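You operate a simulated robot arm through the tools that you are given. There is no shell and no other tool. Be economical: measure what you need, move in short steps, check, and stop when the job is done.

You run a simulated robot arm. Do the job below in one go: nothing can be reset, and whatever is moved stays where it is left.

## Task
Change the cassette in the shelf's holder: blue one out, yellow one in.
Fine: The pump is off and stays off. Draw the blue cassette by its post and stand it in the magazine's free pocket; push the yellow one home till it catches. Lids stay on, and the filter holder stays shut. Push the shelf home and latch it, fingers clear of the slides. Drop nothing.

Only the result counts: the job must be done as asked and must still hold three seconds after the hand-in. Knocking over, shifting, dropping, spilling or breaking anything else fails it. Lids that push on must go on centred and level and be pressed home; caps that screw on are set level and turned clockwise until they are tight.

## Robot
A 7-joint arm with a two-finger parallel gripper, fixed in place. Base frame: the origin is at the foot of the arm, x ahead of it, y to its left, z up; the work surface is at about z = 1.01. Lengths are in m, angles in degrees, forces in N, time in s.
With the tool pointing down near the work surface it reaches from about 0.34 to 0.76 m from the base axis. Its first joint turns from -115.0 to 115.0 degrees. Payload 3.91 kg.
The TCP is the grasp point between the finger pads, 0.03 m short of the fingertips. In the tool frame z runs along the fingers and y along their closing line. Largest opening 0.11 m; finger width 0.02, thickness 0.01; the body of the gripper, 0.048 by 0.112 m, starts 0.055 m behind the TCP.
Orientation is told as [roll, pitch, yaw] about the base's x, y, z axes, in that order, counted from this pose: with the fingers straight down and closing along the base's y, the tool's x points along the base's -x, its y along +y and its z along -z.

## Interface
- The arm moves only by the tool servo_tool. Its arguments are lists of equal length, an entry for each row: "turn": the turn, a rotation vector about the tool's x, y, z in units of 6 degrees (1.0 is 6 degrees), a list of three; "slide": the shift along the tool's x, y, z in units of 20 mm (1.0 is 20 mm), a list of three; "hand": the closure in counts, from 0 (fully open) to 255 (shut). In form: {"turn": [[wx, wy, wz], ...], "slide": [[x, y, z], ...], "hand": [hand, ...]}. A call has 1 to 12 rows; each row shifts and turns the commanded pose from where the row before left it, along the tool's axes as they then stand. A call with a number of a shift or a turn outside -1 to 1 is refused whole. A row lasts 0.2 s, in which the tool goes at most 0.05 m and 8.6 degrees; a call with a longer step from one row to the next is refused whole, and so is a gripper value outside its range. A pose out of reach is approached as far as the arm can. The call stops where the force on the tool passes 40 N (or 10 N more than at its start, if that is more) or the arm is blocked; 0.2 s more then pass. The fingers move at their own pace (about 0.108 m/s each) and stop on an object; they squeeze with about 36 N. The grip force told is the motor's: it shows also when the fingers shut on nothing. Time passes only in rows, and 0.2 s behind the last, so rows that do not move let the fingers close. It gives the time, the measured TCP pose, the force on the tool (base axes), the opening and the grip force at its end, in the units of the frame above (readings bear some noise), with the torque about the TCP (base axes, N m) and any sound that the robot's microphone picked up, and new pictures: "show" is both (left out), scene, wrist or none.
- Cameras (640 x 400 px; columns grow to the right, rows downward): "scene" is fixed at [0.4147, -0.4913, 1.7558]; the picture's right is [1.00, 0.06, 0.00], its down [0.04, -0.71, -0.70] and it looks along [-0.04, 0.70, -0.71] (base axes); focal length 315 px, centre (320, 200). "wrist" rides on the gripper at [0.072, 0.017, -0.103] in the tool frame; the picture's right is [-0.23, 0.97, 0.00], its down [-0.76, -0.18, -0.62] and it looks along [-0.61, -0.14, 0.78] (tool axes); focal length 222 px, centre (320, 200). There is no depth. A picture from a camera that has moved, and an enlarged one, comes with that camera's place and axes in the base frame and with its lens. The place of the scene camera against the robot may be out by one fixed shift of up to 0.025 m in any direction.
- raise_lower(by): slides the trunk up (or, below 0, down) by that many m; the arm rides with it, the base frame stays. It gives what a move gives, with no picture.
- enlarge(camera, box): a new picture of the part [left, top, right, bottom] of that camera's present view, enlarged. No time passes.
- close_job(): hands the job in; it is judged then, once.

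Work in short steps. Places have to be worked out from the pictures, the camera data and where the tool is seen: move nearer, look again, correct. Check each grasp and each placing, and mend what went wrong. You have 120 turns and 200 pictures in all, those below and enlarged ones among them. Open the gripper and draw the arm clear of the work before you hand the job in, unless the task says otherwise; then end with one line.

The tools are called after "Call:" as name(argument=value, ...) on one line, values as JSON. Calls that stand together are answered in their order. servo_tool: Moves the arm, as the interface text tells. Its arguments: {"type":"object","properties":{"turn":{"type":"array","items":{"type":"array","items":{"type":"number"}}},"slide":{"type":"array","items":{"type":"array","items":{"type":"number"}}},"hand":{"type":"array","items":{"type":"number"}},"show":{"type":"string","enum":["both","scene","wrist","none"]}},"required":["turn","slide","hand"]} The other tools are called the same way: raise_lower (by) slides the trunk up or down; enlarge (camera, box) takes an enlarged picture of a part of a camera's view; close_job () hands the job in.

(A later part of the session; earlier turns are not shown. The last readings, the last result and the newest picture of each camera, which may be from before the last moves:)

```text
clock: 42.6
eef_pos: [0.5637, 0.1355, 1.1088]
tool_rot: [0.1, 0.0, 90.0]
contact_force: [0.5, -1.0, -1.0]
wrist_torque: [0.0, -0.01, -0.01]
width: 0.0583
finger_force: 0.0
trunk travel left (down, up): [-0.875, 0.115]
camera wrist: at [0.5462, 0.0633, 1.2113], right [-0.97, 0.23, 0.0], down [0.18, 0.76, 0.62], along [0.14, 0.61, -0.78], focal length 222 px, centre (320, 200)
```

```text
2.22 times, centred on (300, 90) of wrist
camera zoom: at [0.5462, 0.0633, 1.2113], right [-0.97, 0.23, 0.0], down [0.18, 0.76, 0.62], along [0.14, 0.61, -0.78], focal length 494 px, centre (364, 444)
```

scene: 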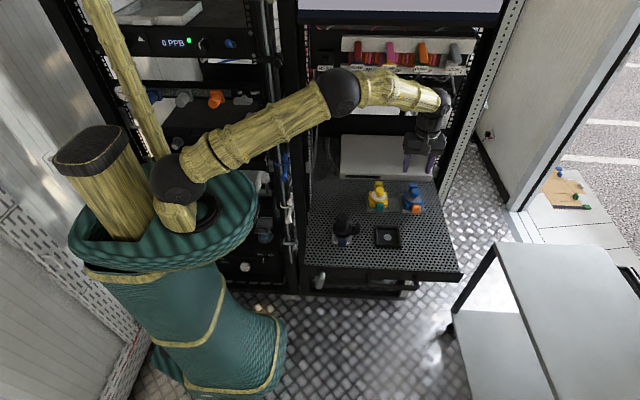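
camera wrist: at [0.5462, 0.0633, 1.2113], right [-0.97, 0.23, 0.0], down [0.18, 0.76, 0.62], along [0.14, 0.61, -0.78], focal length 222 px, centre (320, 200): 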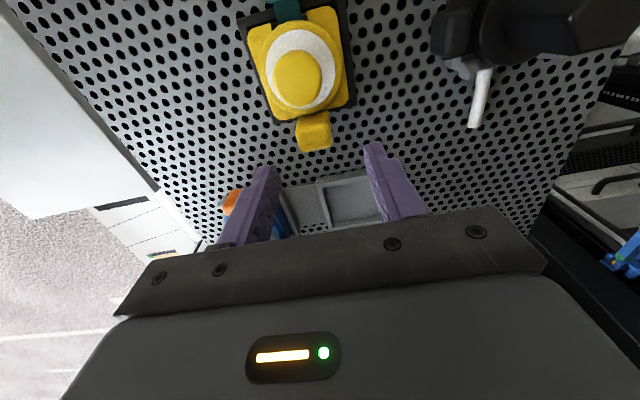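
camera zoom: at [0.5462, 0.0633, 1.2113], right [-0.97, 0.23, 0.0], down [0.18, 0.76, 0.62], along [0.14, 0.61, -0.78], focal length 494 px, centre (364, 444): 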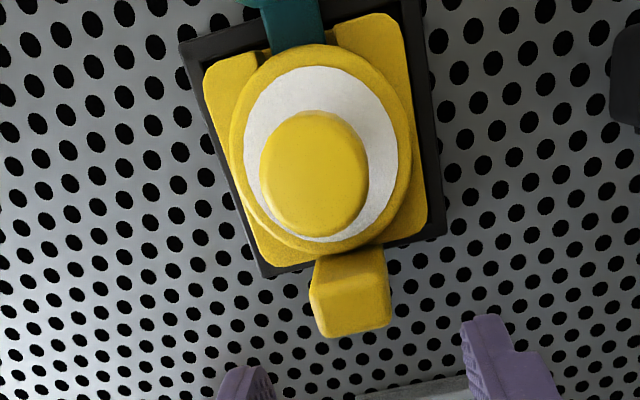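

Yellow sits level at the same place the blue one did. Fingers closed, I'll move over the knob and press down centrally.

Call:
servo_tool(turn=[[0, 0, 0], [0, 0, 0], [0, 0, 0], [0, 0, 0], [0, 0, 0], [0, 0, 0]], slide=[[0, 0, -0.2], [0.6, 0, 0], [0.6, 0, 0], [0.6, 0, 0], [0.5, 0, 0], [0, 0, 0.6]], hand=[255, 255, 255, 255, 255, 255], show="wrist")

Call:
enlarge(camera="scene", box=[370, 195, 410, 245])

```text
clock: 44.0
eef_pos: [0.5633, 0.0895, 1.1062]
tool_rot: [-0.5, -0.1, 90.0]
contact_force: [-2.5, -1.5, 36.2]
wrist_torque: [-0.1, 0.09, -0.05]
width: 0.0
finger_force: 35.7
trunk travel left (down, up): [-0.875, 0.115]
camera wrist: at [0.5453, 0.0165, 1.2079], right [-0.97, 0.23, -0.01], down [0.17, 0.76, 0.63], along [0.15, 0.61, -0.78], focal length 222 px, centre (320, 200)
```

wrist: 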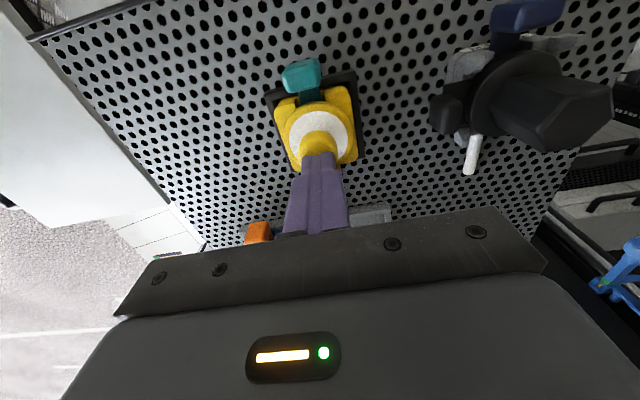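

```text
8.00 times, centred on (390, 220) of scene
camera zoom: at [0.4147, -0.4913, 1.7558], right [1.0, 0.06, 0.0], down [0.04, -0.71, -0.7], along [-0.04, 0.7, -0.71], focal length 2516 px, centre (-240, 40)
```

zoom: 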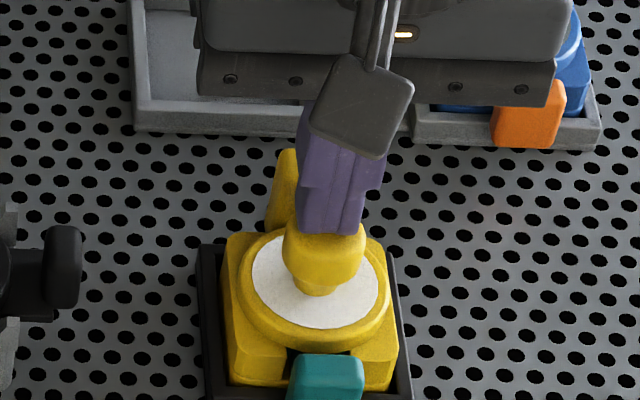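

The knob top is higher than I judged, and it's already being pressed with 36 N. I'll press slightly more, holding, to be sure of the catch.

Call:
servo_tool(turn=[[0, 0, 0], [0, 0, 0], [0, 0, 0]], slide=[[0, 0, 0.05], [0, 0, 0.05], [0, 0, 0]], hand=[255, 255, 255], show="none")

```text
clock: 44.4
eef_pos: [0.5633, 0.0896, 1.1054]
tool_rot: [-0.7, 0.0, 90.0]
contact_force: [-10.3, -3.0, 22.5]
wrist_torque: [-0.12, 0.29, -0.03]
width: 0.0001
finger_force: 35.4
trunk travel left (down, up): [-0.875, 0.115]
stopped in row 2: the force on the tool passed its limit at 50 N (the readings are from after the stop); the commanded pose is now the measured one
```

It passed 50 N and then settled at 22 N. I'll back off and look for any change.

Call:
servo_tool(turn=[[0, 0, 0], [0, 0, 0], [0, 0, 0], [0, 0, 0]], slide=[[0, 0, -0.5], [0, 0, -0.8], [0, 0, -0.8], [0, 0, -0.8]], hand=[255, 255, 255, 255], show="wrist")

Call:
enlarge(camera="scene", box=[370, 200, 410, 250])

Call:
enlarge(camera="wrist", box=[250, 30, 390, 180])

```text
clock: 45.4
eef_pos: [0.5651, 0.0902, 1.1618]
tool_rot: [-0.4, -0.1, 90.1]
contact_force: [-0.8, -0.2, 0.0]
wrist_torque: [0.01, 0.0, -0.03]
width: 0.0
finger_force: 35.9
trunk travel left (down, up): [-0.875, 0.115]
camera wrist: at [0.5473, 0.0172, 1.2633], right [-0.97, 0.23, -0.01], down [0.17, 0.76, 0.63], along [0.15, 0.61, -0.78], focal length 222 px, centre (320, 200)
```

wrist: 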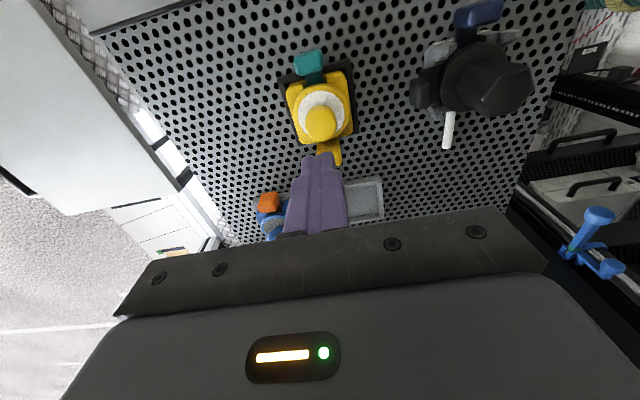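

```text
8.00 times, centred on (390, 225) of scene
camera zoom: at [0.4147, -0.4913, 1.7558], right [1.0, 0.06, 0.0], down [0.04, -0.71, -0.7], along [-0.04, 0.7, -0.71], focal length 2516 px, centre (-240, 0)
```

zoom: 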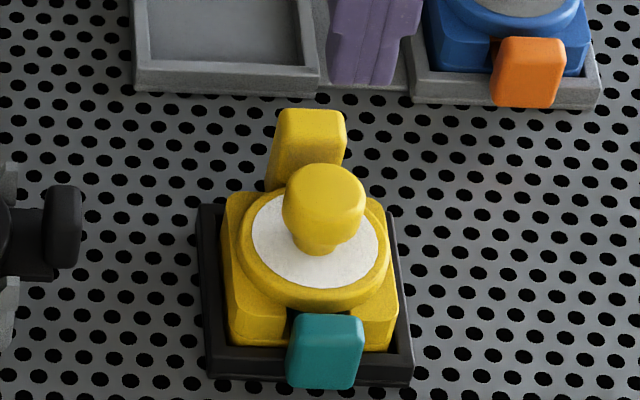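

```text
2.67 times, centred on (320, 105) of wrist
camera zoom: at [0.5473, 0.0172, 1.2633], right [-0.97, 0.23, -0.01], down [0.17, 0.76, 0.63], along [0.15, 0.61, -0.78], focal length 592 px, centre (320, 453)
```

zoom: 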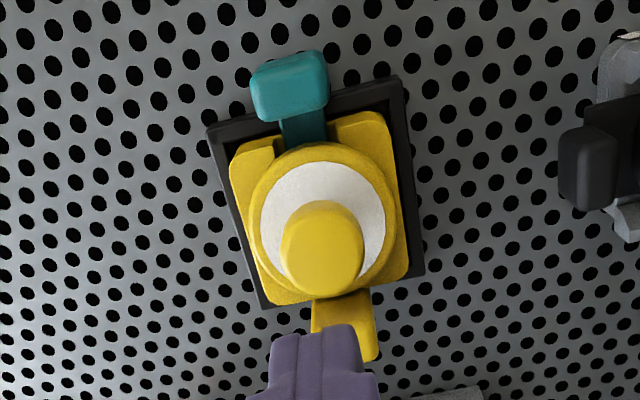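

Nothing was disturbed and yellow sits just as blue did. I'll verify the catch with a gentle pull test on the post, correcting the slight tool tilt on the way.

Call:
servo_tool(turn=[[0, -0.07, 0], [0, 0, 0], [0, 0, 0], [0, 0, 0], [0, 0, 0], [0, 0, 0], [0, 0, 0], [0, 0, 0], [0, 0, 0]], slide=[[-0.76, 0, 0], [-0.76, 0, 0], [-0.76, 0, 0], [0, 0, 0.9], [0, 0, 0.9], [0, 0, 0.9], [0, 0, 0.9], [0, 0, 0.9], [0, 0, 0.75]], hand=[120, 120, 120, 120, 120, 120, 120, 120, 120], show="wrist")

Call:
enlarge(camera="wrist", box=[240, 60, 400, 230])

```text
clock: 47.4
eef_pos: [0.5672, 0.1361, 1.0567]
tool_rot: [-0.5, -0.4, 90.0]
contact_force: [0.6, -0.5, 0.6]
wrist_torque: [0.01, 0.01, 0.02]
width: 0.0582
finger_force: 0.0
trunk travel left (down, up): [-0.875, 0.115]
camera wrist: at [0.5492, 0.063, 1.1577], right [-0.97, 0.23, -0.01], down [0.17, 0.76, 0.63], along [0.15, 0.61, -0.78], focal length 222 px, centre (320, 200)
```

wrist: 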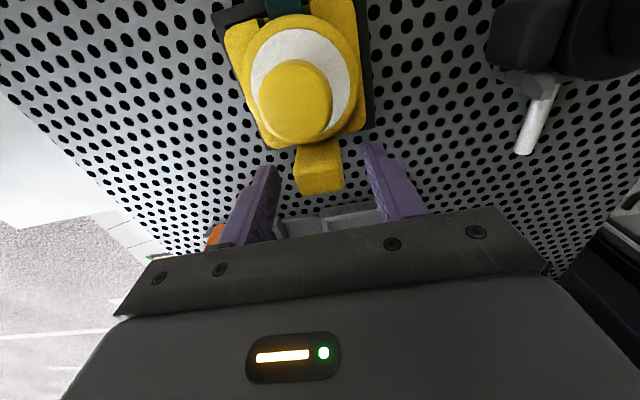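

```text
2.35 times, centred on (320, 145) of wrist
camera zoom: at [0.5492, 0.063, 1.1577], right [-0.97, 0.23, -0.01], down [0.17, 0.76, 0.63], along [0.15, 0.61, -0.78], focal length 523 px, centre (320, 329)
```

zoom: 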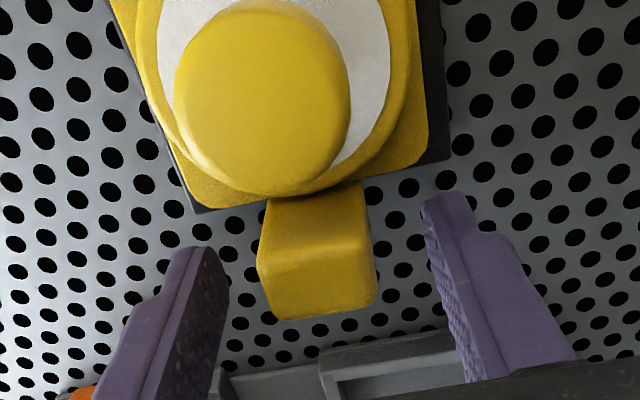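

I need to undo that tilt (it went to pitch) and trim x by −2.8 mm. Then close on the post.

Call:
servo_tool(turn=[[-0.08, 0.07, 0], [0, 0, 0], [0, 0, 0], [0, 0, 0]], slide=[[0, 0.13, 0], [0, 0, 0], [0, 0, 0], [0, 0, 0]], hand=[120, 120, 255, 255], show="none")

Call:
servo_tool(turn=[[0, 0, 0], [0, 0, 0]], slide=[[0, 0, -0.07], [0, 0, 0]], hand=[255, 255], show="none")

```text
clock: 48.4
eef_pos: [0.5655, 0.1365, 1.0544]
tool_rot: [0.0, -0.1, 89.9]
contact_force: [-1.0, 0.7, 0.1]
wrist_torque: [0.0, 0.01, -0.03]
width: 0.0235
finger_force: 35.9
trunk travel left (down, up): [-0.875, 0.115]
```

```text
clock: 49.0
eef_pos: [0.5651, 0.1367, 1.0579]
tool_rot: [0.0, -0.1, 90.0]
contact_force: [-0.6, -0.4, -0.8]
wrist_torque: [0.03, -0.01, 0.02]
width: 0.0233
finger_force: 36.7
trunk travel left (down, up): [-0.875, 0.115]
```

Little resistance over 1.4 mm. I'll raise another 1.5 mm to see if a catch takes up.

Call:
servo_tool(turn=[[0, 0, 0], [0, 0, 0]], slide=[[0, 0, -0.08], [0, 0, 0]], hand=[255, 255], show="none")

Call:
enlarge(camera="scene", box=[370, 200, 410, 250])

```text
clock: 49.6
eef_pos: [0.565, 0.1357, 1.059]
tool_rot: [-0.1, -0.2, 89.9]
contact_force: [0.3, -0.2, -1.5]
wrist_torque: [0.06, 0.02, 0.01]
width: 0.0233
finger_force: 35.7
trunk travel left (down, up): [-0.875, 0.115]
```

```text
8.00 times, centred on (390, 225) of scene
camera zoom: at [0.4147, -0.4913, 1.7558], right [1.0, 0.06, 0.0], down [0.04, -0.71, -0.7], along [-0.04, 0.7, -0.71], focal length 2516 px, centre (-240, 0)
```

zoom: 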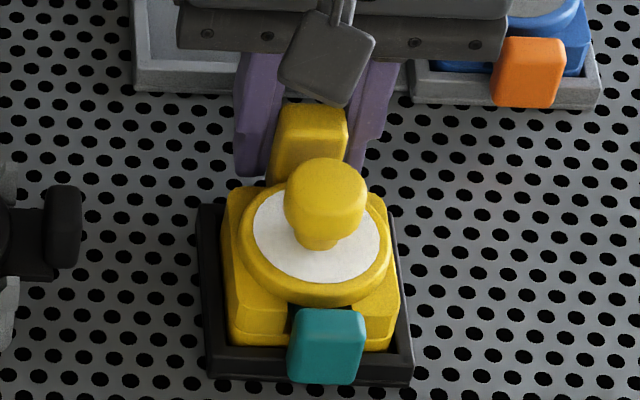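

It lifted freely by 3 mm, so any catch is short-range or hadn't engaged. I'll lower again in ~1 mm steps, reading force and sound each time.

Call:
servo_tool(turn=[[0, 0, 0], [0, 0, 0]], slide=[[0, 0, 0.08], [0, 0, 0]], hand=[255, 255], show="none")

Call:
servo_tool(turn=[[0, 0, 0], [0, 0, 0]], slide=[[0, 0, 0.04], [0, 0, 0]], hand=[255, 255], show="none")

Call:
servo_tool(turn=[[0, 0, 0], [0, 0, 0]], slide=[[0, 0, 0.04], [0, 0, 0]], hand=[255, 255], show="none")

Call:
servo_tool(turn=[[0, 0, 0], [0, 0, 0]], slide=[[0, 0, 0.06], [0, 0, 0]], hand=[255, 255], show="none")

```text
clock: 50.2
eef_pos: [0.5643, 0.1358, 1.0563]
tool_rot: [0.1, -0.1, 89.9]
contact_force: [-0.5, 0.1, -1.7]
wrist_torque: [0.02, 0.01, 0.0]
width: 0.0234
finger_force: 36.1
trunk travel left (down, up): [-0.875, 0.115]
```

```text
clock: 50.8
eef_pos: [0.5635, 0.1363, 1.0564]
tool_rot: [0.0, 0.0, 90.1]
contact_force: [-2.0, -1.2, -4.5]
wrist_torque: [0.07, -0.02, -0.03]
width: 0.0233
finger_force: 36.5
trunk travel left (down, up): [-0.875, 0.115]
```

```text
clock: 51.4
eef_pos: [0.5657, 0.1357, 1.0553]
tool_rot: [0.0, -0.1, 90.1]
contact_force: [-3.5, -0.4, -0.9]
wrist_torque: [-0.17, 0.07, -0.04]
width: 0.0232
finger_force: 35.9
trunk travel left (down, up): [-0.875, 0.115]
```

```text
clock: 52.0
eef_pos: [0.5647, 0.137, 1.0566]
tool_rot: [-0.1, -0.2, 89.9]
contact_force: [-0.3, -1.1, 9.9]
wrist_torque: [-0.65, 0.26, 0.0]
width: 0.0235
finger_force: 36.5
trunk travel left (down, up): [-0.875, 0.115]
```

Just before the floor, the cassette gets pulled downward (−4.5 N), then it bears on the floor. So the catch is a short-range snap and it engages. I'll press firmly once more and release.

Call:
servo_tool(turn=[[0, 0, 0], [0, 0, 0]], slide=[[0, 0, 0.1], [0, 0, 0]], hand=[255, 255], show="none")

Call:
servo_tool(turn=[[0, 0, 0], [0, 0, 0], [0, 0, 0], [0, 0, 0], [0, 0, 0], [0, 0, 0], [0, 0, 0], [0, 0, 0]], slide=[[0, 0, -0.15], [0, 0, 0], [0, 0, 0], [0, 0, -0.8], [0, 0, -0.9], [0, 0, -0.9], [0, 0, -0.9], [0, 0, -0.9]], hand=[255, 120, 120, 120, 120, 120, 120, 120])

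Call:
enlarge(camera="scene", box=[340, 170, 440, 260])

Call:
enlarge(camera="scene", box=[290, 225, 470, 305])

```text
clock: 52.6
eef_pos: [0.566, 0.1364, 1.055]
tool_rot: [-0.4, -0.2, 89.9]
contact_force: [3.6, -0.4, 31.1]
wrist_torque: [-0.3, 0.39, 0.03]
width: 0.0233
finger_force: 36.1
trunk travel left (down, up): [-0.875, 0.115]
```

```text
clock: 54.4
eef_pos: [0.565, 0.1366, 1.1424]
tool_rot: [0.1, -0.1, 89.9]
contact_force: [0.0, 0.2, -0.5]
wrist_torque: [0.0, 0.01, 0.02]
width: 0.0579
finger_force: 0.0
trunk travel left (down, up): [-0.875, 0.115]
camera wrist: at [0.5471, 0.0639, 1.2459], right [-0.97, 0.23, 0.0], down [0.18, 0.76, 0.62], along [0.14, 0.61, -0.78], focal length 222 px, centre (320, 200)
```

scene: 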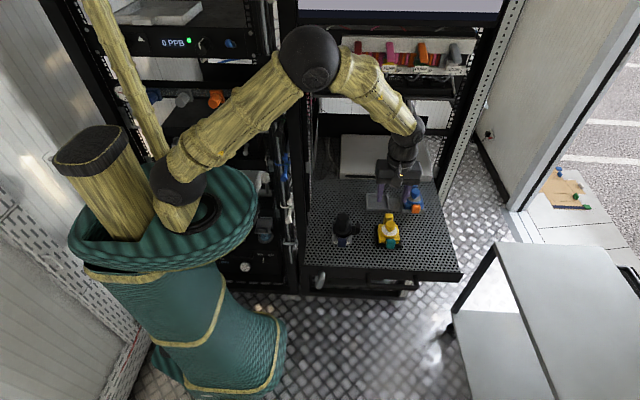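
wrist: 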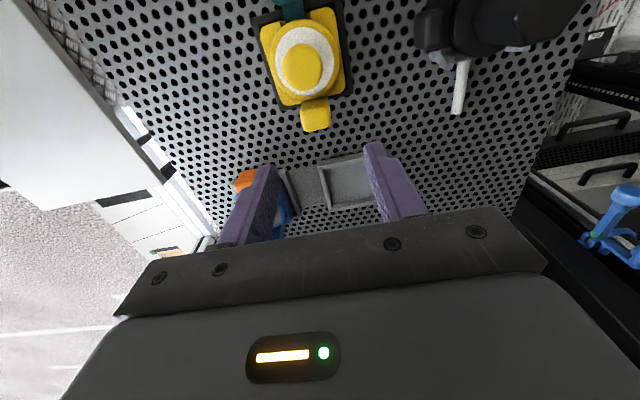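

```text
4.44 times, centred on (390, 215) of scene
camera zoom: at [0.4147, -0.4913, 1.7558], right [1.0, 0.06, 0.0], down [0.04, -0.71, -0.7], along [-0.04, 0.7, -0.71], focal length 1398 px, centre (9, 133)
```

zoom: 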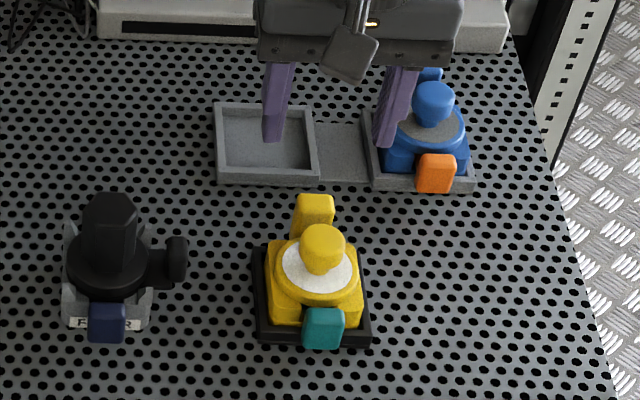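

```text
3.56 times, centred on (380, 265) of scene
camera zoom: at [0.4147, -0.4913, 1.7558], right [1.0, 0.06, 0.0], down [0.04, -0.71, -0.7], along [-0.04, 0.7, -0.71], focal length 1118 px, centre (107, -31)
```

zoom: 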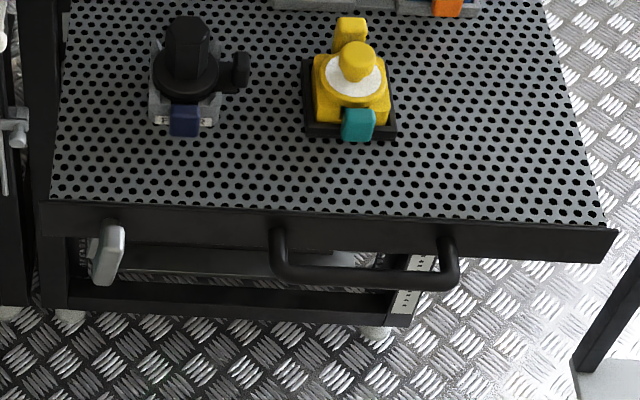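

Both cassettes sit well. Next the shelf: I'll move the tool in front of it (toward −y) to view the front panel, handle and latch.

Call:
servo_tool(turn=[[0, 0, 0], [0, 0, 0], [0, 0, 0], [0, 0, 0], [0, 0, 0], [0, 0, 0], [0, 0, 0], [0, 0, 0], [0, 0, 0], [0, 0, 0], [0, 0, 0], [0, 0, 0]], slide=[[1, 0, -0.3], [1, 0, 0], [1, 0, 0], [1, 0, 0], [1, 0, 0], [1, 0, 0], [1, 0, 0], [1, 0, 0], [1, 0, 0], [1, 0, 0], [1, 0, 0], [1, 0, 0]], hand=[120, 120, 255, 255, 255, 255, 255, 255, 255, 255, 255, 255])

```text
clock: 57.0
eef_pos: [0.5648, -0.1047, 1.15]
tool_rot: [-0.1, -0.1, 90.0]
contact_force: [-0.1, 0.1, 0.3]
wrist_torque: [0.01, -0.02, 0.0]
width: 0.0
finger_force: 35.9
trunk travel left (down, up): [-0.875, 0.115]
camera wrist: at [0.5473, -0.177, 1.2512], right [-0.97, 0.23, 0.0], down [0.18, 0.76, 0.62], along [0.14, 0.61, -0.78], focal length 222 px, centre (320, 200)
```

scene: 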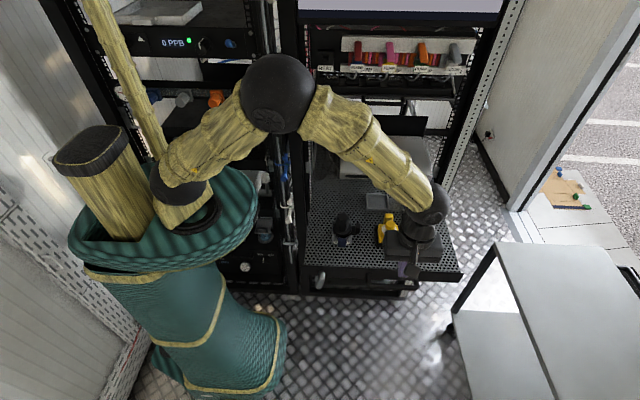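
wrist: 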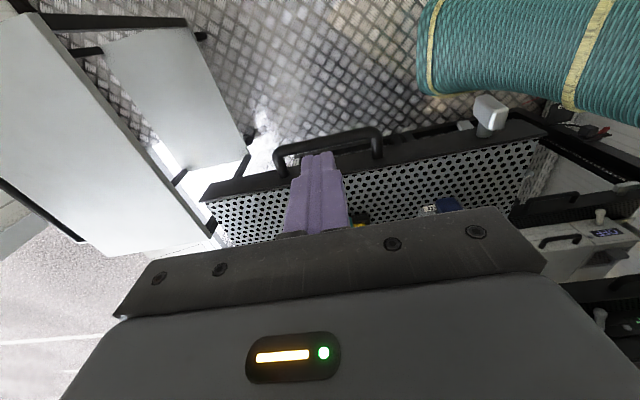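

Call:
enlarge(camera="wrist", box=[180, 80, 560, 260])

Call:
enlarge(camera="scene", box=[290, 230, 360, 300])

Call:
enlarge(camera="scene", box=[280, 60, 540, 300])

```text
1.68 times, centred on (370, 170) of wrist
camera zoom: at [0.5473, -0.177, 1.2512], right [-0.97, 0.23, 0.0], down [0.18, 0.76, 0.62], along [0.14, 0.61, -0.78], focal length 374 px, centre (236, 250)
```

zoom: 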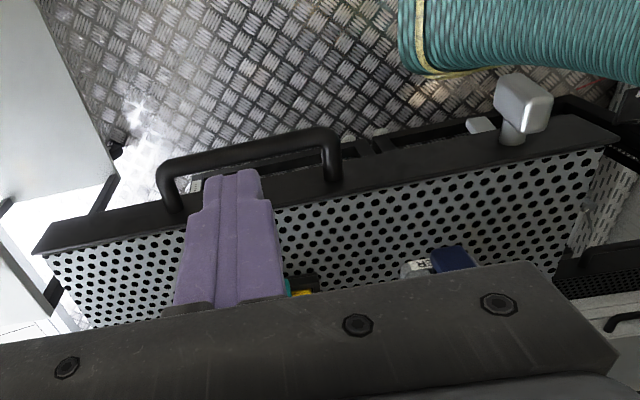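

```text
5.71 times, centred on (325, 265) of scene
camera zoom: at [0.4147, -0.4913, 1.7558], right [1.0, 0.06, 0.0], down [0.04, -0.71, -0.7], along [-0.04, 0.7, -0.71], focal length 1798 px, centre (291, -171)
```

zoom: 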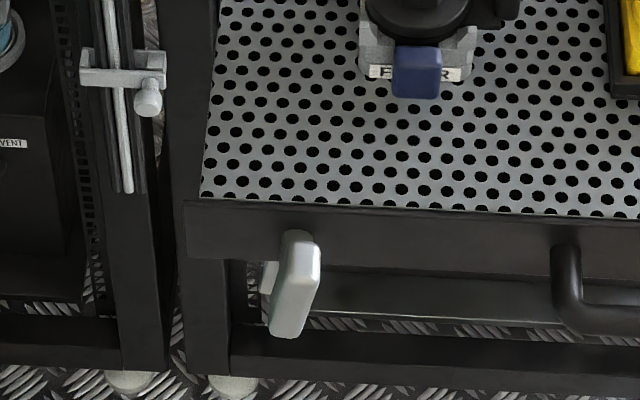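

```text
1.67 times, centred on (410, 180) of scene
camera zoom: at [0.4147, -0.4913, 1.7558], right [1.0, 0.06, 0.0], down [0.04, -0.71, -0.7], along [-0.04, 0.7, -0.71], focal length 524 px, centre (170, 233)
```

zoom: 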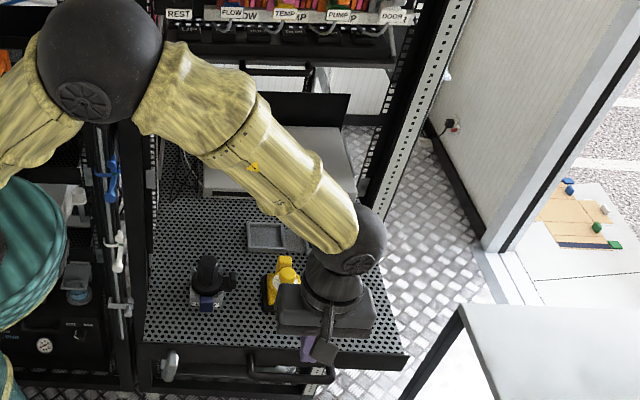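

The handle bar is at y≈−0.058, z≈0.985, x≈0.50–0.63, and the latch lever at x≈0.36. I'll lower the closed fingers in front of the bar and look.

Call:
servo_tool(turn=[[0, 0, 0], [0, 0, 0], [0, 0, 0], [0, 0, 0], [0, 0, 0], [0, 0, 0], [0, 0, 0], [0, 0, 0]], slide=[[0.5, 0, 0.9], [0, 0, 0.9], [0, 0, 0.9], [0, 0, 0.9], [0, 0, 0.9], [0, 0, 0.9], [0, 0, 0.9], [0, 0, 0.9]], hand=[255, 255, 255, 255, 255, 255, 255, 255])

Call:
enlarge(camera="wrist", box=[200, 60, 520, 240])

Call:
enlarge(camera="scene", box=[340, 220, 460, 310])

```text
clock: 58.8
eef_pos: [0.5643, -0.1134, 1.0044]
tool_rot: [0.0, -0.1, 90.0]
contact_force: [0.2, 0.1, -0.1]
wrist_torque: [0.0, 0.02, 0.02]
width: 0.0
finger_force: 36.0
trunk travel left (down, up): [-0.875, 0.115]
camera wrist: at [0.5478, -0.1858, 1.1073], right [-0.97, 0.23, 0.0], down [0.18, 0.76, 0.62], along [0.14, 0.61, -0.78], focal length 222 px, centre (320, 200)
```

scene: 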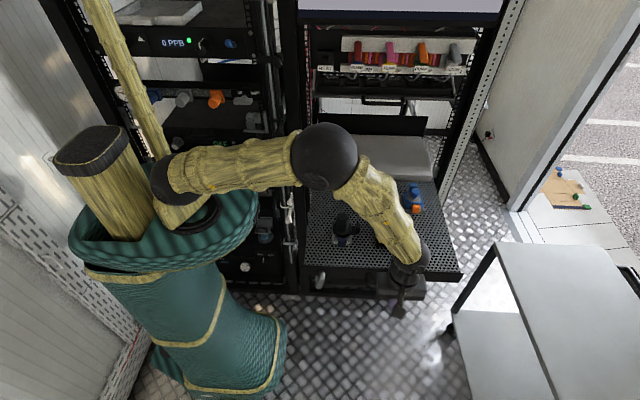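
wrist: 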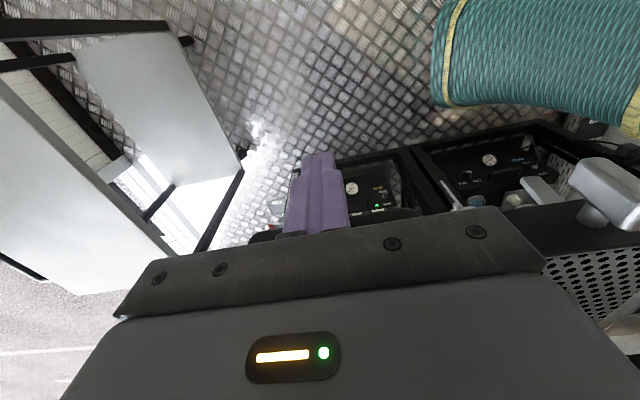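

```text
2.00 times, centred on (360, 150) of wrist
camera zoom: at [0.5478, -0.1858, 1.1073], right [-0.97, 0.23, 0.0], down [0.18, 0.76, 0.62], along [0.14, 0.61, -0.78], focal length 444 px, centre (240, 300)
```

zoom: 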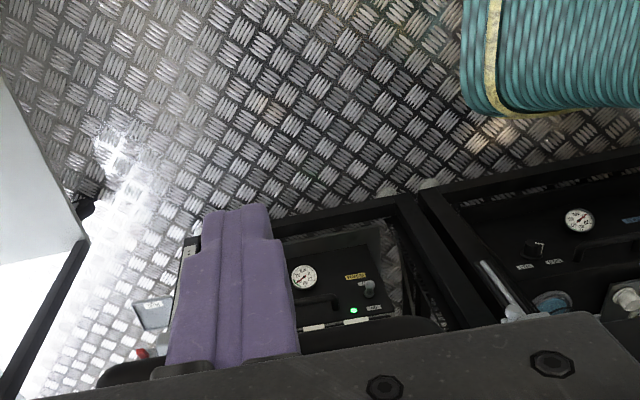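

```text
4.44 times, centred on (400, 265) of scene
camera zoom: at [0.4147, -0.4913, 1.7558], right [1.0, 0.06, 0.0], down [0.04, -0.71, -0.7], along [-0.04, 0.7, -0.71], focal length 1398 px, centre (-36, -89)
```

zoom: 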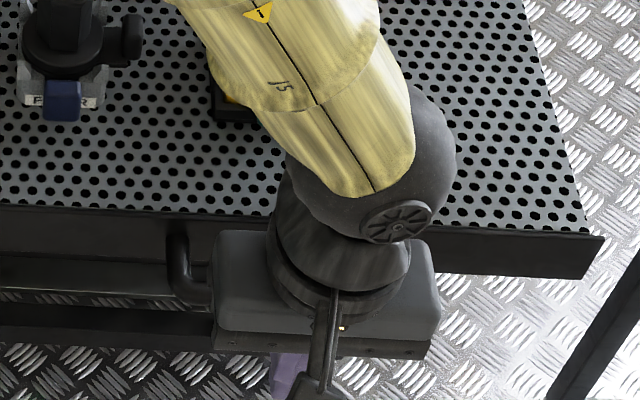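

Fingers are in front of the bar. I'll advance slowly in +y until contact and begin to push.

Call:
servo_tool(turn=[[0, 0, 0], [0, 0, 0], [0, 0, 0], [0, 0, 0], [0, 0, 0], [0, 0, 0], [0, 0, 0], [0, 0, 0]], slide=[[-0.3, 0, 0], [-0.3, 0, 0], [-0.3, 0, 0], [-0.3, 0, 0], [-0.3, 0, 0], [-0.3, 0, 0], [-0.3, 0, 0], [-0.3, 0, 0]], hand=[255, 255, 255, 255, 255, 255, 255, 255])

```text
clock: 60.6
eef_pos: [0.5648, -0.065, 1.0049]
tool_rot: [0.0, -0.1, 90.0]
contact_force: [0.5, -1.3, 0.7]
wrist_torque: [0.01, 0.03, -0.01]
width: 0.0
finger_force: 35.7
trunk travel left (down, up): [-0.875, 0.115]
camera wrist: at [0.5472, -0.138, 1.1074], right [-0.97, 0.23, 0.0], down [0.18, 0.76, 0.62], along [0.14, 0.61, -0.78], focal length 222 px, centre (320, 200)
```

scene: 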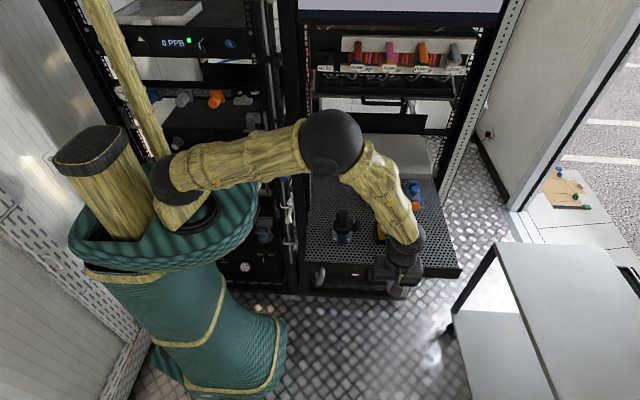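
wrist: 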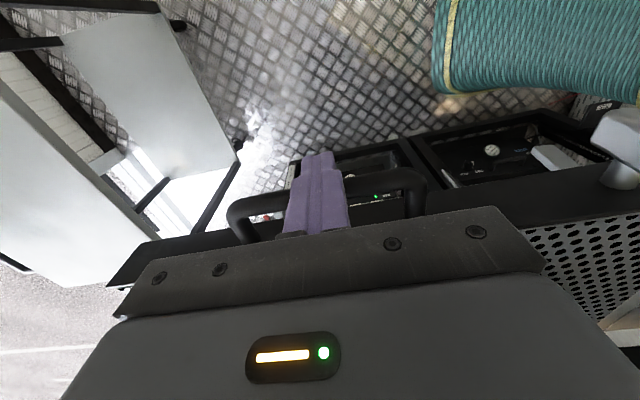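

The shelf slides easily (about 1 N) with the fingers on the bar. I'll continue pushing steadily.

Call:
servo_tool(turn=[[0, 0, 0], [0, 0, 0], [0, 0, 0], [0, 0, 0], [0, 0, 0], [0, 0, 0], [0, 0, 0], [0, 0, 0], [0, 0, 0], [0, 0, 0], [0, 0, 0], [0, 0, 0]], slide=[[-0.3, 0, 0], [-0.35, 0, 0], [-0.4, 0, 0], [-0.4, 0, 0], [-0.4, 0, 0], [-0.4, 0, 0], [-0.4, 0, 0], [-0.4, 0, 0], [-0.4, 0, 0], [-0.35, 0, 0], [-0.3, 0, 0], [-0.2, 0, 0]], hand=[255, 255, 255, 255, 255, 255, 255, 255, 255, 255, 255, 255])

Call:
enlarge(camera="scene", box=[290, 110, 480, 300])

```text
clock: 63.2
eef_pos: [0.5667, 0.0207, 1.007]
tool_rot: [-0.1, -0.1, 90.0]
contact_force: [-1.3, -2.2, -1.1]
wrist_torque: [-0.06, -0.01, 0.0]
width: 0.0
finger_force: 36.1
trunk travel left (down, up): [-0.875, 0.115]
camera wrist: at [0.5476, -0.0522, 1.1082], right [-0.97, 0.23, 0.0], down [0.18, 0.76, 0.62], along [0.14, 0.61, -0.78], focal length 222 px, centre (320, 200)
```

scene: 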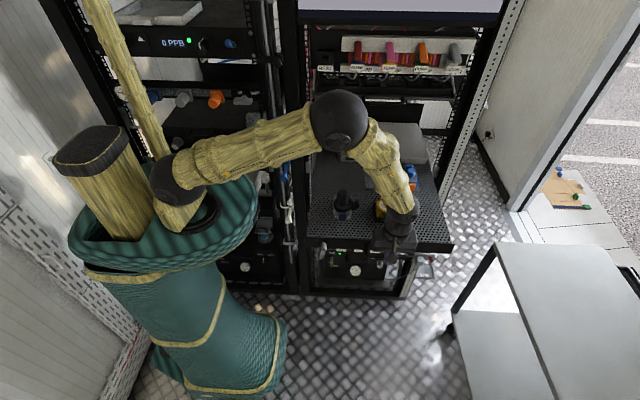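
wrist: 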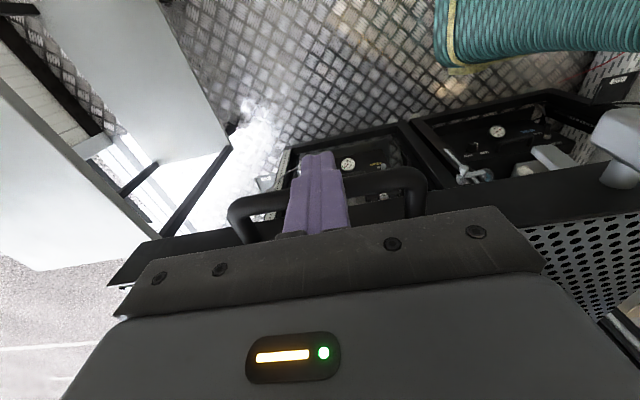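

```text
2.11 times, centred on (385, 205) of scene
camera zoom: at [0.4147, -0.4913, 1.7558], right [1.0, 0.06, 0.0], down [0.04, -0.71, -0.7], along [-0.04, 0.7, -0.71], focal length 662 px, centre (183, 190)
```

zoom: 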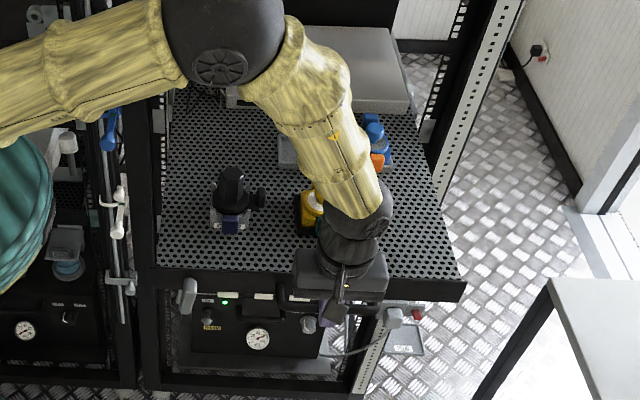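

The shelf is moving in straight and everything on it stands steady. I'll continue.

Call:
servo_tool(turn=[[0, 0, 0], [0, 0, 0], [0, 0, 0], [0, 0, 0], [0, 0, 0], [0, 0, 0], [0, 0, 0], [0, 0, 0], [0, 0, 0], [0, 0, 0], [0, 0, 0], [0, 0, 0]], slide=[[-0.3, 0, 0], [-0.35, 0, 0], [-0.4, 0, 0], [-0.4, 0, 0], [-0.4, 0, 0], [-0.4, 0, 0], [-0.4, 0, 0], [-0.4, 0, 0], [-0.4, 0, 0], [-0.35, 0, 0], [-0.3, 0, 0], [-0.2, 0, 0]], hand=[255, 255, 255, 255, 255, 255, 255, 255, 255, 255, 255, 255])

Call:
enlarge(camera="scene", box=[290, 110, 480, 300])

```text
clock: 65.8
eef_pos: [0.5661, 0.1078, 1.0035]
tool_rot: [0.0, -0.1, 90.0]
contact_force: [-0.7, -0.3, -0.3]
wrist_torque: [0.03, 0.03, 0.02]
width: 0.0
finger_force: 36.1
trunk travel left (down, up): [-0.875, 0.115]
camera wrist: at [0.5475, 0.0346, 1.1079], right [-0.97, 0.23, 0.0], down [0.18, 0.76, 0.62], along [0.14, 0.61, -0.78], focal length 222 px, centre (320, 200)
```

scene: 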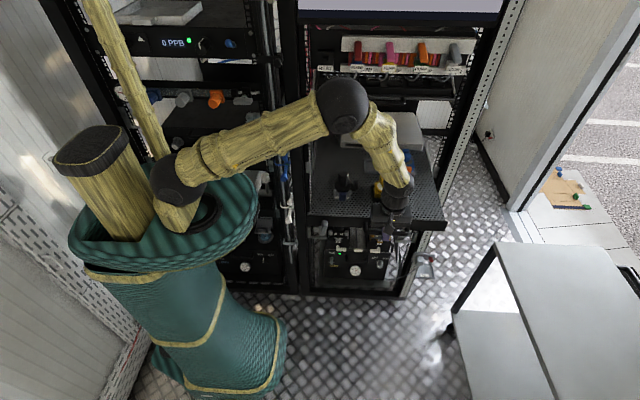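
wrist: 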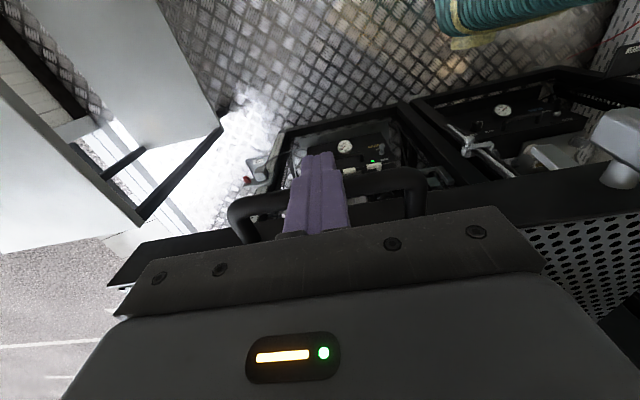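

```text
2.11 times, centred on (385, 205) of scene
camera zoom: at [0.4147, -0.4913, 1.7558], right [1.0, 0.06, 0.0], down [0.04, -0.71, -0.7], along [-0.04, 0.7, -0.71], focal length 662 px, centre (183, 190)
```

zoom: 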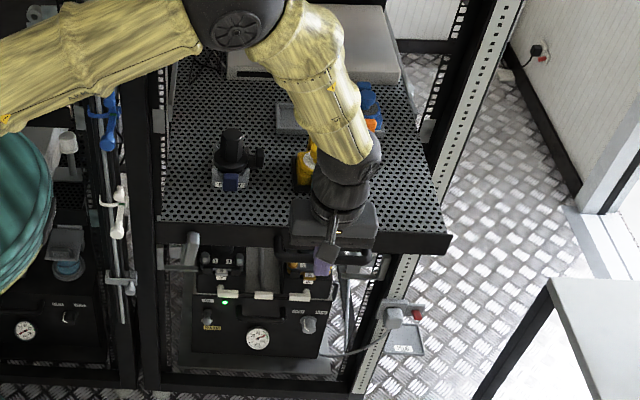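

Going well. I'll continue another ~90 mm, watching the elbow's clearance to the rack.

Call:
servo_tool(turn=[[0, 0, 0], [0, 0, 0], [0, 0, 0], [0, 0, 0], [0, 0, 0], [0, 0, 0], [0, 0, 0], [0, 0, 0], [0, 0, 0], [0, 0, 0], [0, 0, 0], [0, 0, 0]], slide=[[-0.3, 0, 0], [-0.35, 0, 0], [-0.4, 0, 0], [-0.4, 0, 0], [-0.4, 0, 0], [-0.4, 0, 0], [-0.4, 0, 0], [-0.4, 0, 0], [-0.4, 0, 0], [-0.35, 0, 0], [-0.3, 0, 0], [-0.2, 0, 0]], hand=[255, 255, 255, 255, 255, 255, 255, 255, 255, 255, 255, 255])

Call:
enlarge(camera="scene", box=[280, 40, 480, 300])

```text
clock: 68.4
eef_pos: [0.5652, 0.192, 1.0049]
tool_rot: [0.1, -0.1, 90.1]
contact_force: [0.5, -3.1, -1.2]
wrist_torque: [-0.04, -0.02, -0.03]
width: 0.0002
finger_force: 36.0
trunk travel left (down, up): [-0.875, 0.115]
camera wrist: at [0.5477, 0.1199, 1.1079], right [-0.97, 0.23, 0.0], down [0.18, 0.76, 0.62], along [0.14, 0.61, -0.78], focal length 222 px, centre (320, 200)
```

scene: 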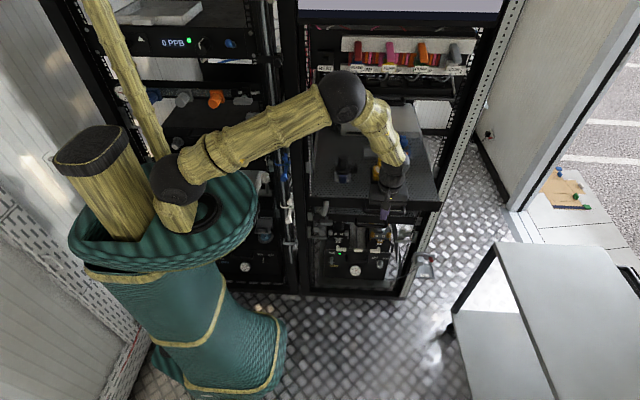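
wrist: 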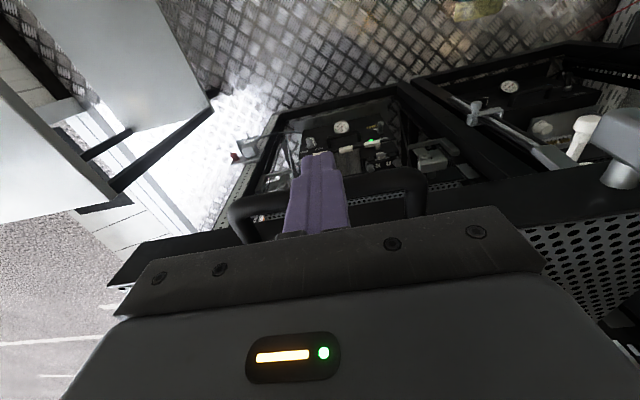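

```text
1.54 times, centred on (380, 170) of scene
camera zoom: at [0.4147, -0.4913, 1.7558], right [1.0, 0.06, 0.0], down [0.04, -0.71, -0.7], along [-0.04, 0.7, -0.71], focal length 484 px, centre (228, 246)
```

zoom: 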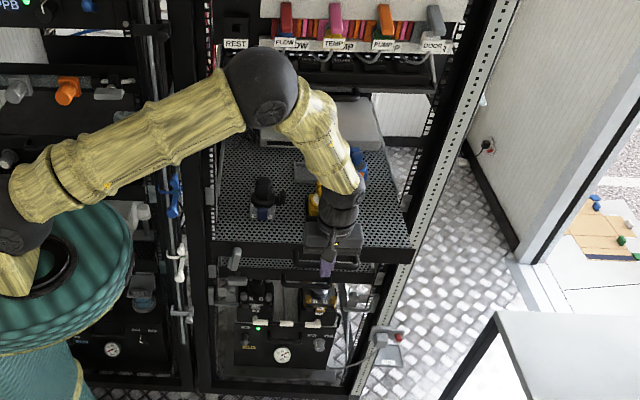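

The elbow is approaching the valve row, so before going on I'll check how far the shelf still has to go.

Call:
enlarge(camera="scene", box=[290, 180, 360, 250])

Call:
enlarge(camera="wrist", box=[400, 60, 640, 260])

Call:
enlarge(camera="scene", box=[400, 130, 470, 250])

Call:
enlarge(camera="scene", box=[290, 30, 470, 140])

```text
5.71 times, centred on (325, 215) of scene
camera zoom: at [0.4147, -0.4913, 1.7558], right [1.0, 0.06, 0.0], down [0.04, -0.71, -0.7], along [-0.04, 0.7, -0.71], focal length 1798 px, centre (291, 114)
```

zoom: 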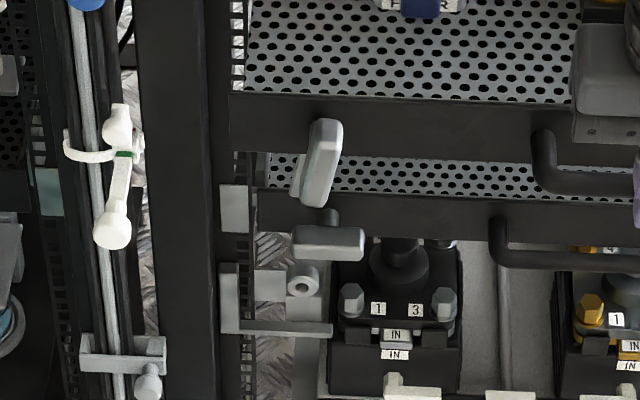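

```text
2.00 times, centred on (520, 160) of wrist
camera zoom: at [0.5477, 0.1199, 1.1079], right [-0.97, 0.23, 0.0], down [0.18, 0.76, 0.62], along [0.14, 0.61, -0.78], focal length 444 px, centre (-80, 280)
```

zoom: 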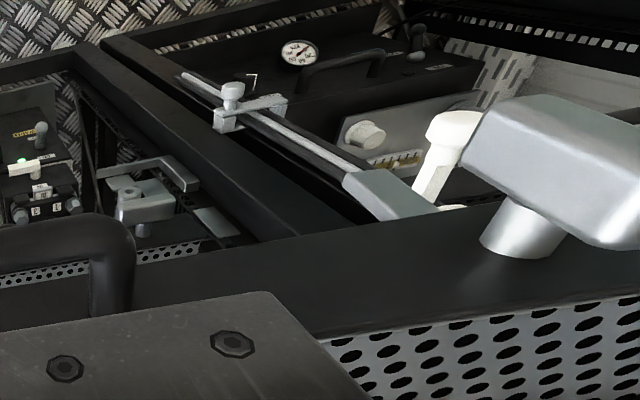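

```text
3.33 times, centred on (435, 190) of scene
camera zoom: at [0.4147, -0.4913, 1.7558], right [1.0, 0.06, 0.0], down [0.04, -0.71, -0.7], along [-0.04, 0.7, -0.71], focal length 1048 px, centre (-63, 233)
```

zoom: 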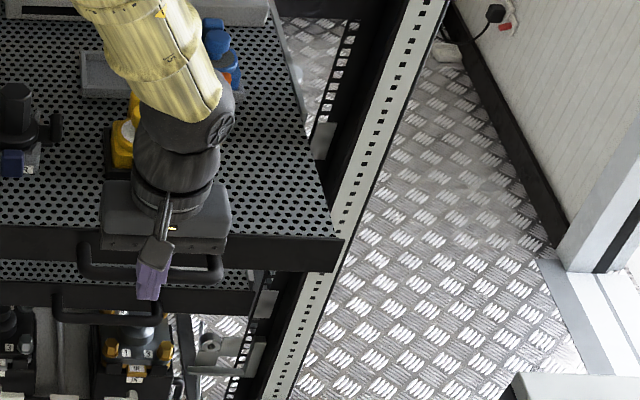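

```text
3.56 times, centred on (380, 85) of scene
camera zoom: at [0.4147, -0.4913, 1.7558], right [1.0, 0.06, 0.0], down [0.04, -0.71, -0.7], along [-0.04, 0.7, -0.71], focal length 1118 px, centre (107, 609)
```

zoom: 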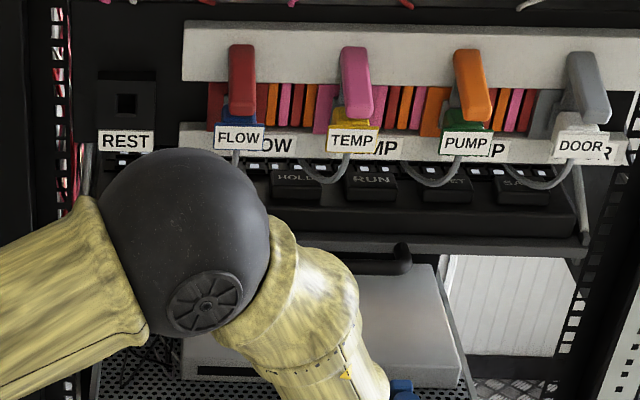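

The lower identical shelf shows the home pose: panel about 0.2 m further in and its T-handle horizontal. Pushing that far with the tool pointing down would put the elbow into the valve row. I'll retreat and tilt the tool to point horizontally along +y, which also suits turning the T-handle.

Call:
servo_tool(turn=[[0, 0, 0], [0, 0, 0], [0, 0, 0], [0, 0, 0], [0, 0, 0], [0, 0, 0], [0, 0, 0], [0, 0, 0], [0, 0, 0]], slide=[[0.6, 0, 0], [1, 0, 0], [1, 0, 0], [1, 0, 0], [1, 0, 0], [1, 0, 0], [1, 0, 0], [1, 0, 0], [1, 0, 0]], hand=[255, 255, 255, 255, 255, 255, 255, 255, 255], show="none")

Call:
servo_tool(turn=[[0, -1, 0], [0, -1, 0], [0, -1, 0], [0, -1, 0], [0, -1, 0]], slide=[[0, 0, 0], [0, 0, 0], [0, 0, 0], [0, 0, 0], [0, 0, 0]], hand=[255, 255, 255, 255, 255])

```text
clock: 70.4
eef_pos: [0.5649, 0.0185, 1.0044]
tool_rot: [0.0, -0.1, 90.0]
contact_force: [1.2, -0.1, -0.1]
wrist_torque: [0.02, 0.01, -0.01]
width: 0.0
finger_force: 36.3
trunk travel left (down, up): [-0.875, 0.115]
```

```text
clock: 71.6
eef_pos: [0.5656, 0.0192, 1.0066]
tool_rot: [-0.1, -30.2, 90.0]
contact_force: [0.5, 0.0, 0.6]
wrist_torque: [0.03, 0.01, 0.0]
width: 0.0
finger_force: 35.6
trunk travel left (down, up): [-0.875, 0.115]
camera wrist: at [0.5476, -0.0952, 1.0576], right [-0.97, 0.2, 0.11], down [0.18, 0.34, 0.92], along [0.14, 0.92, -0.37], focal length 222 px, centre (320, 200)
```

scene: 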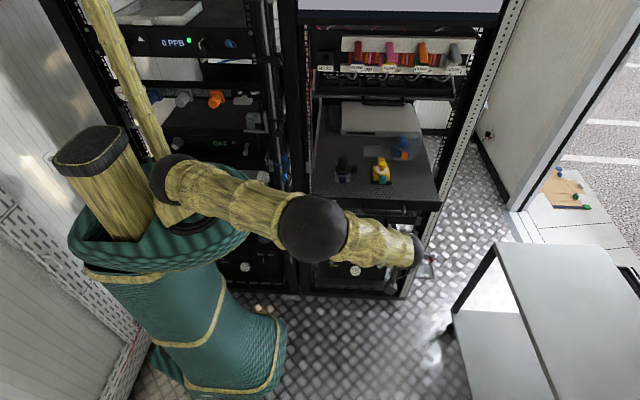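
wrist: 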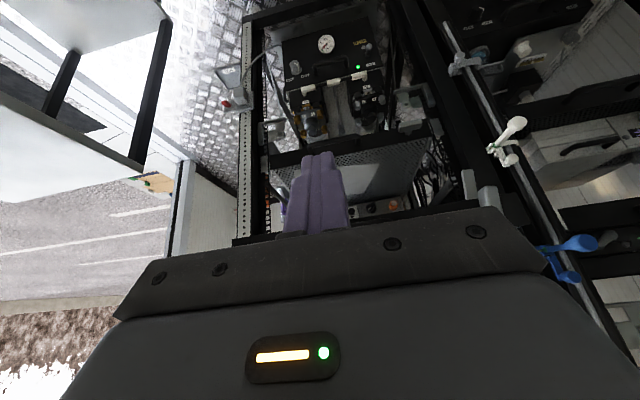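

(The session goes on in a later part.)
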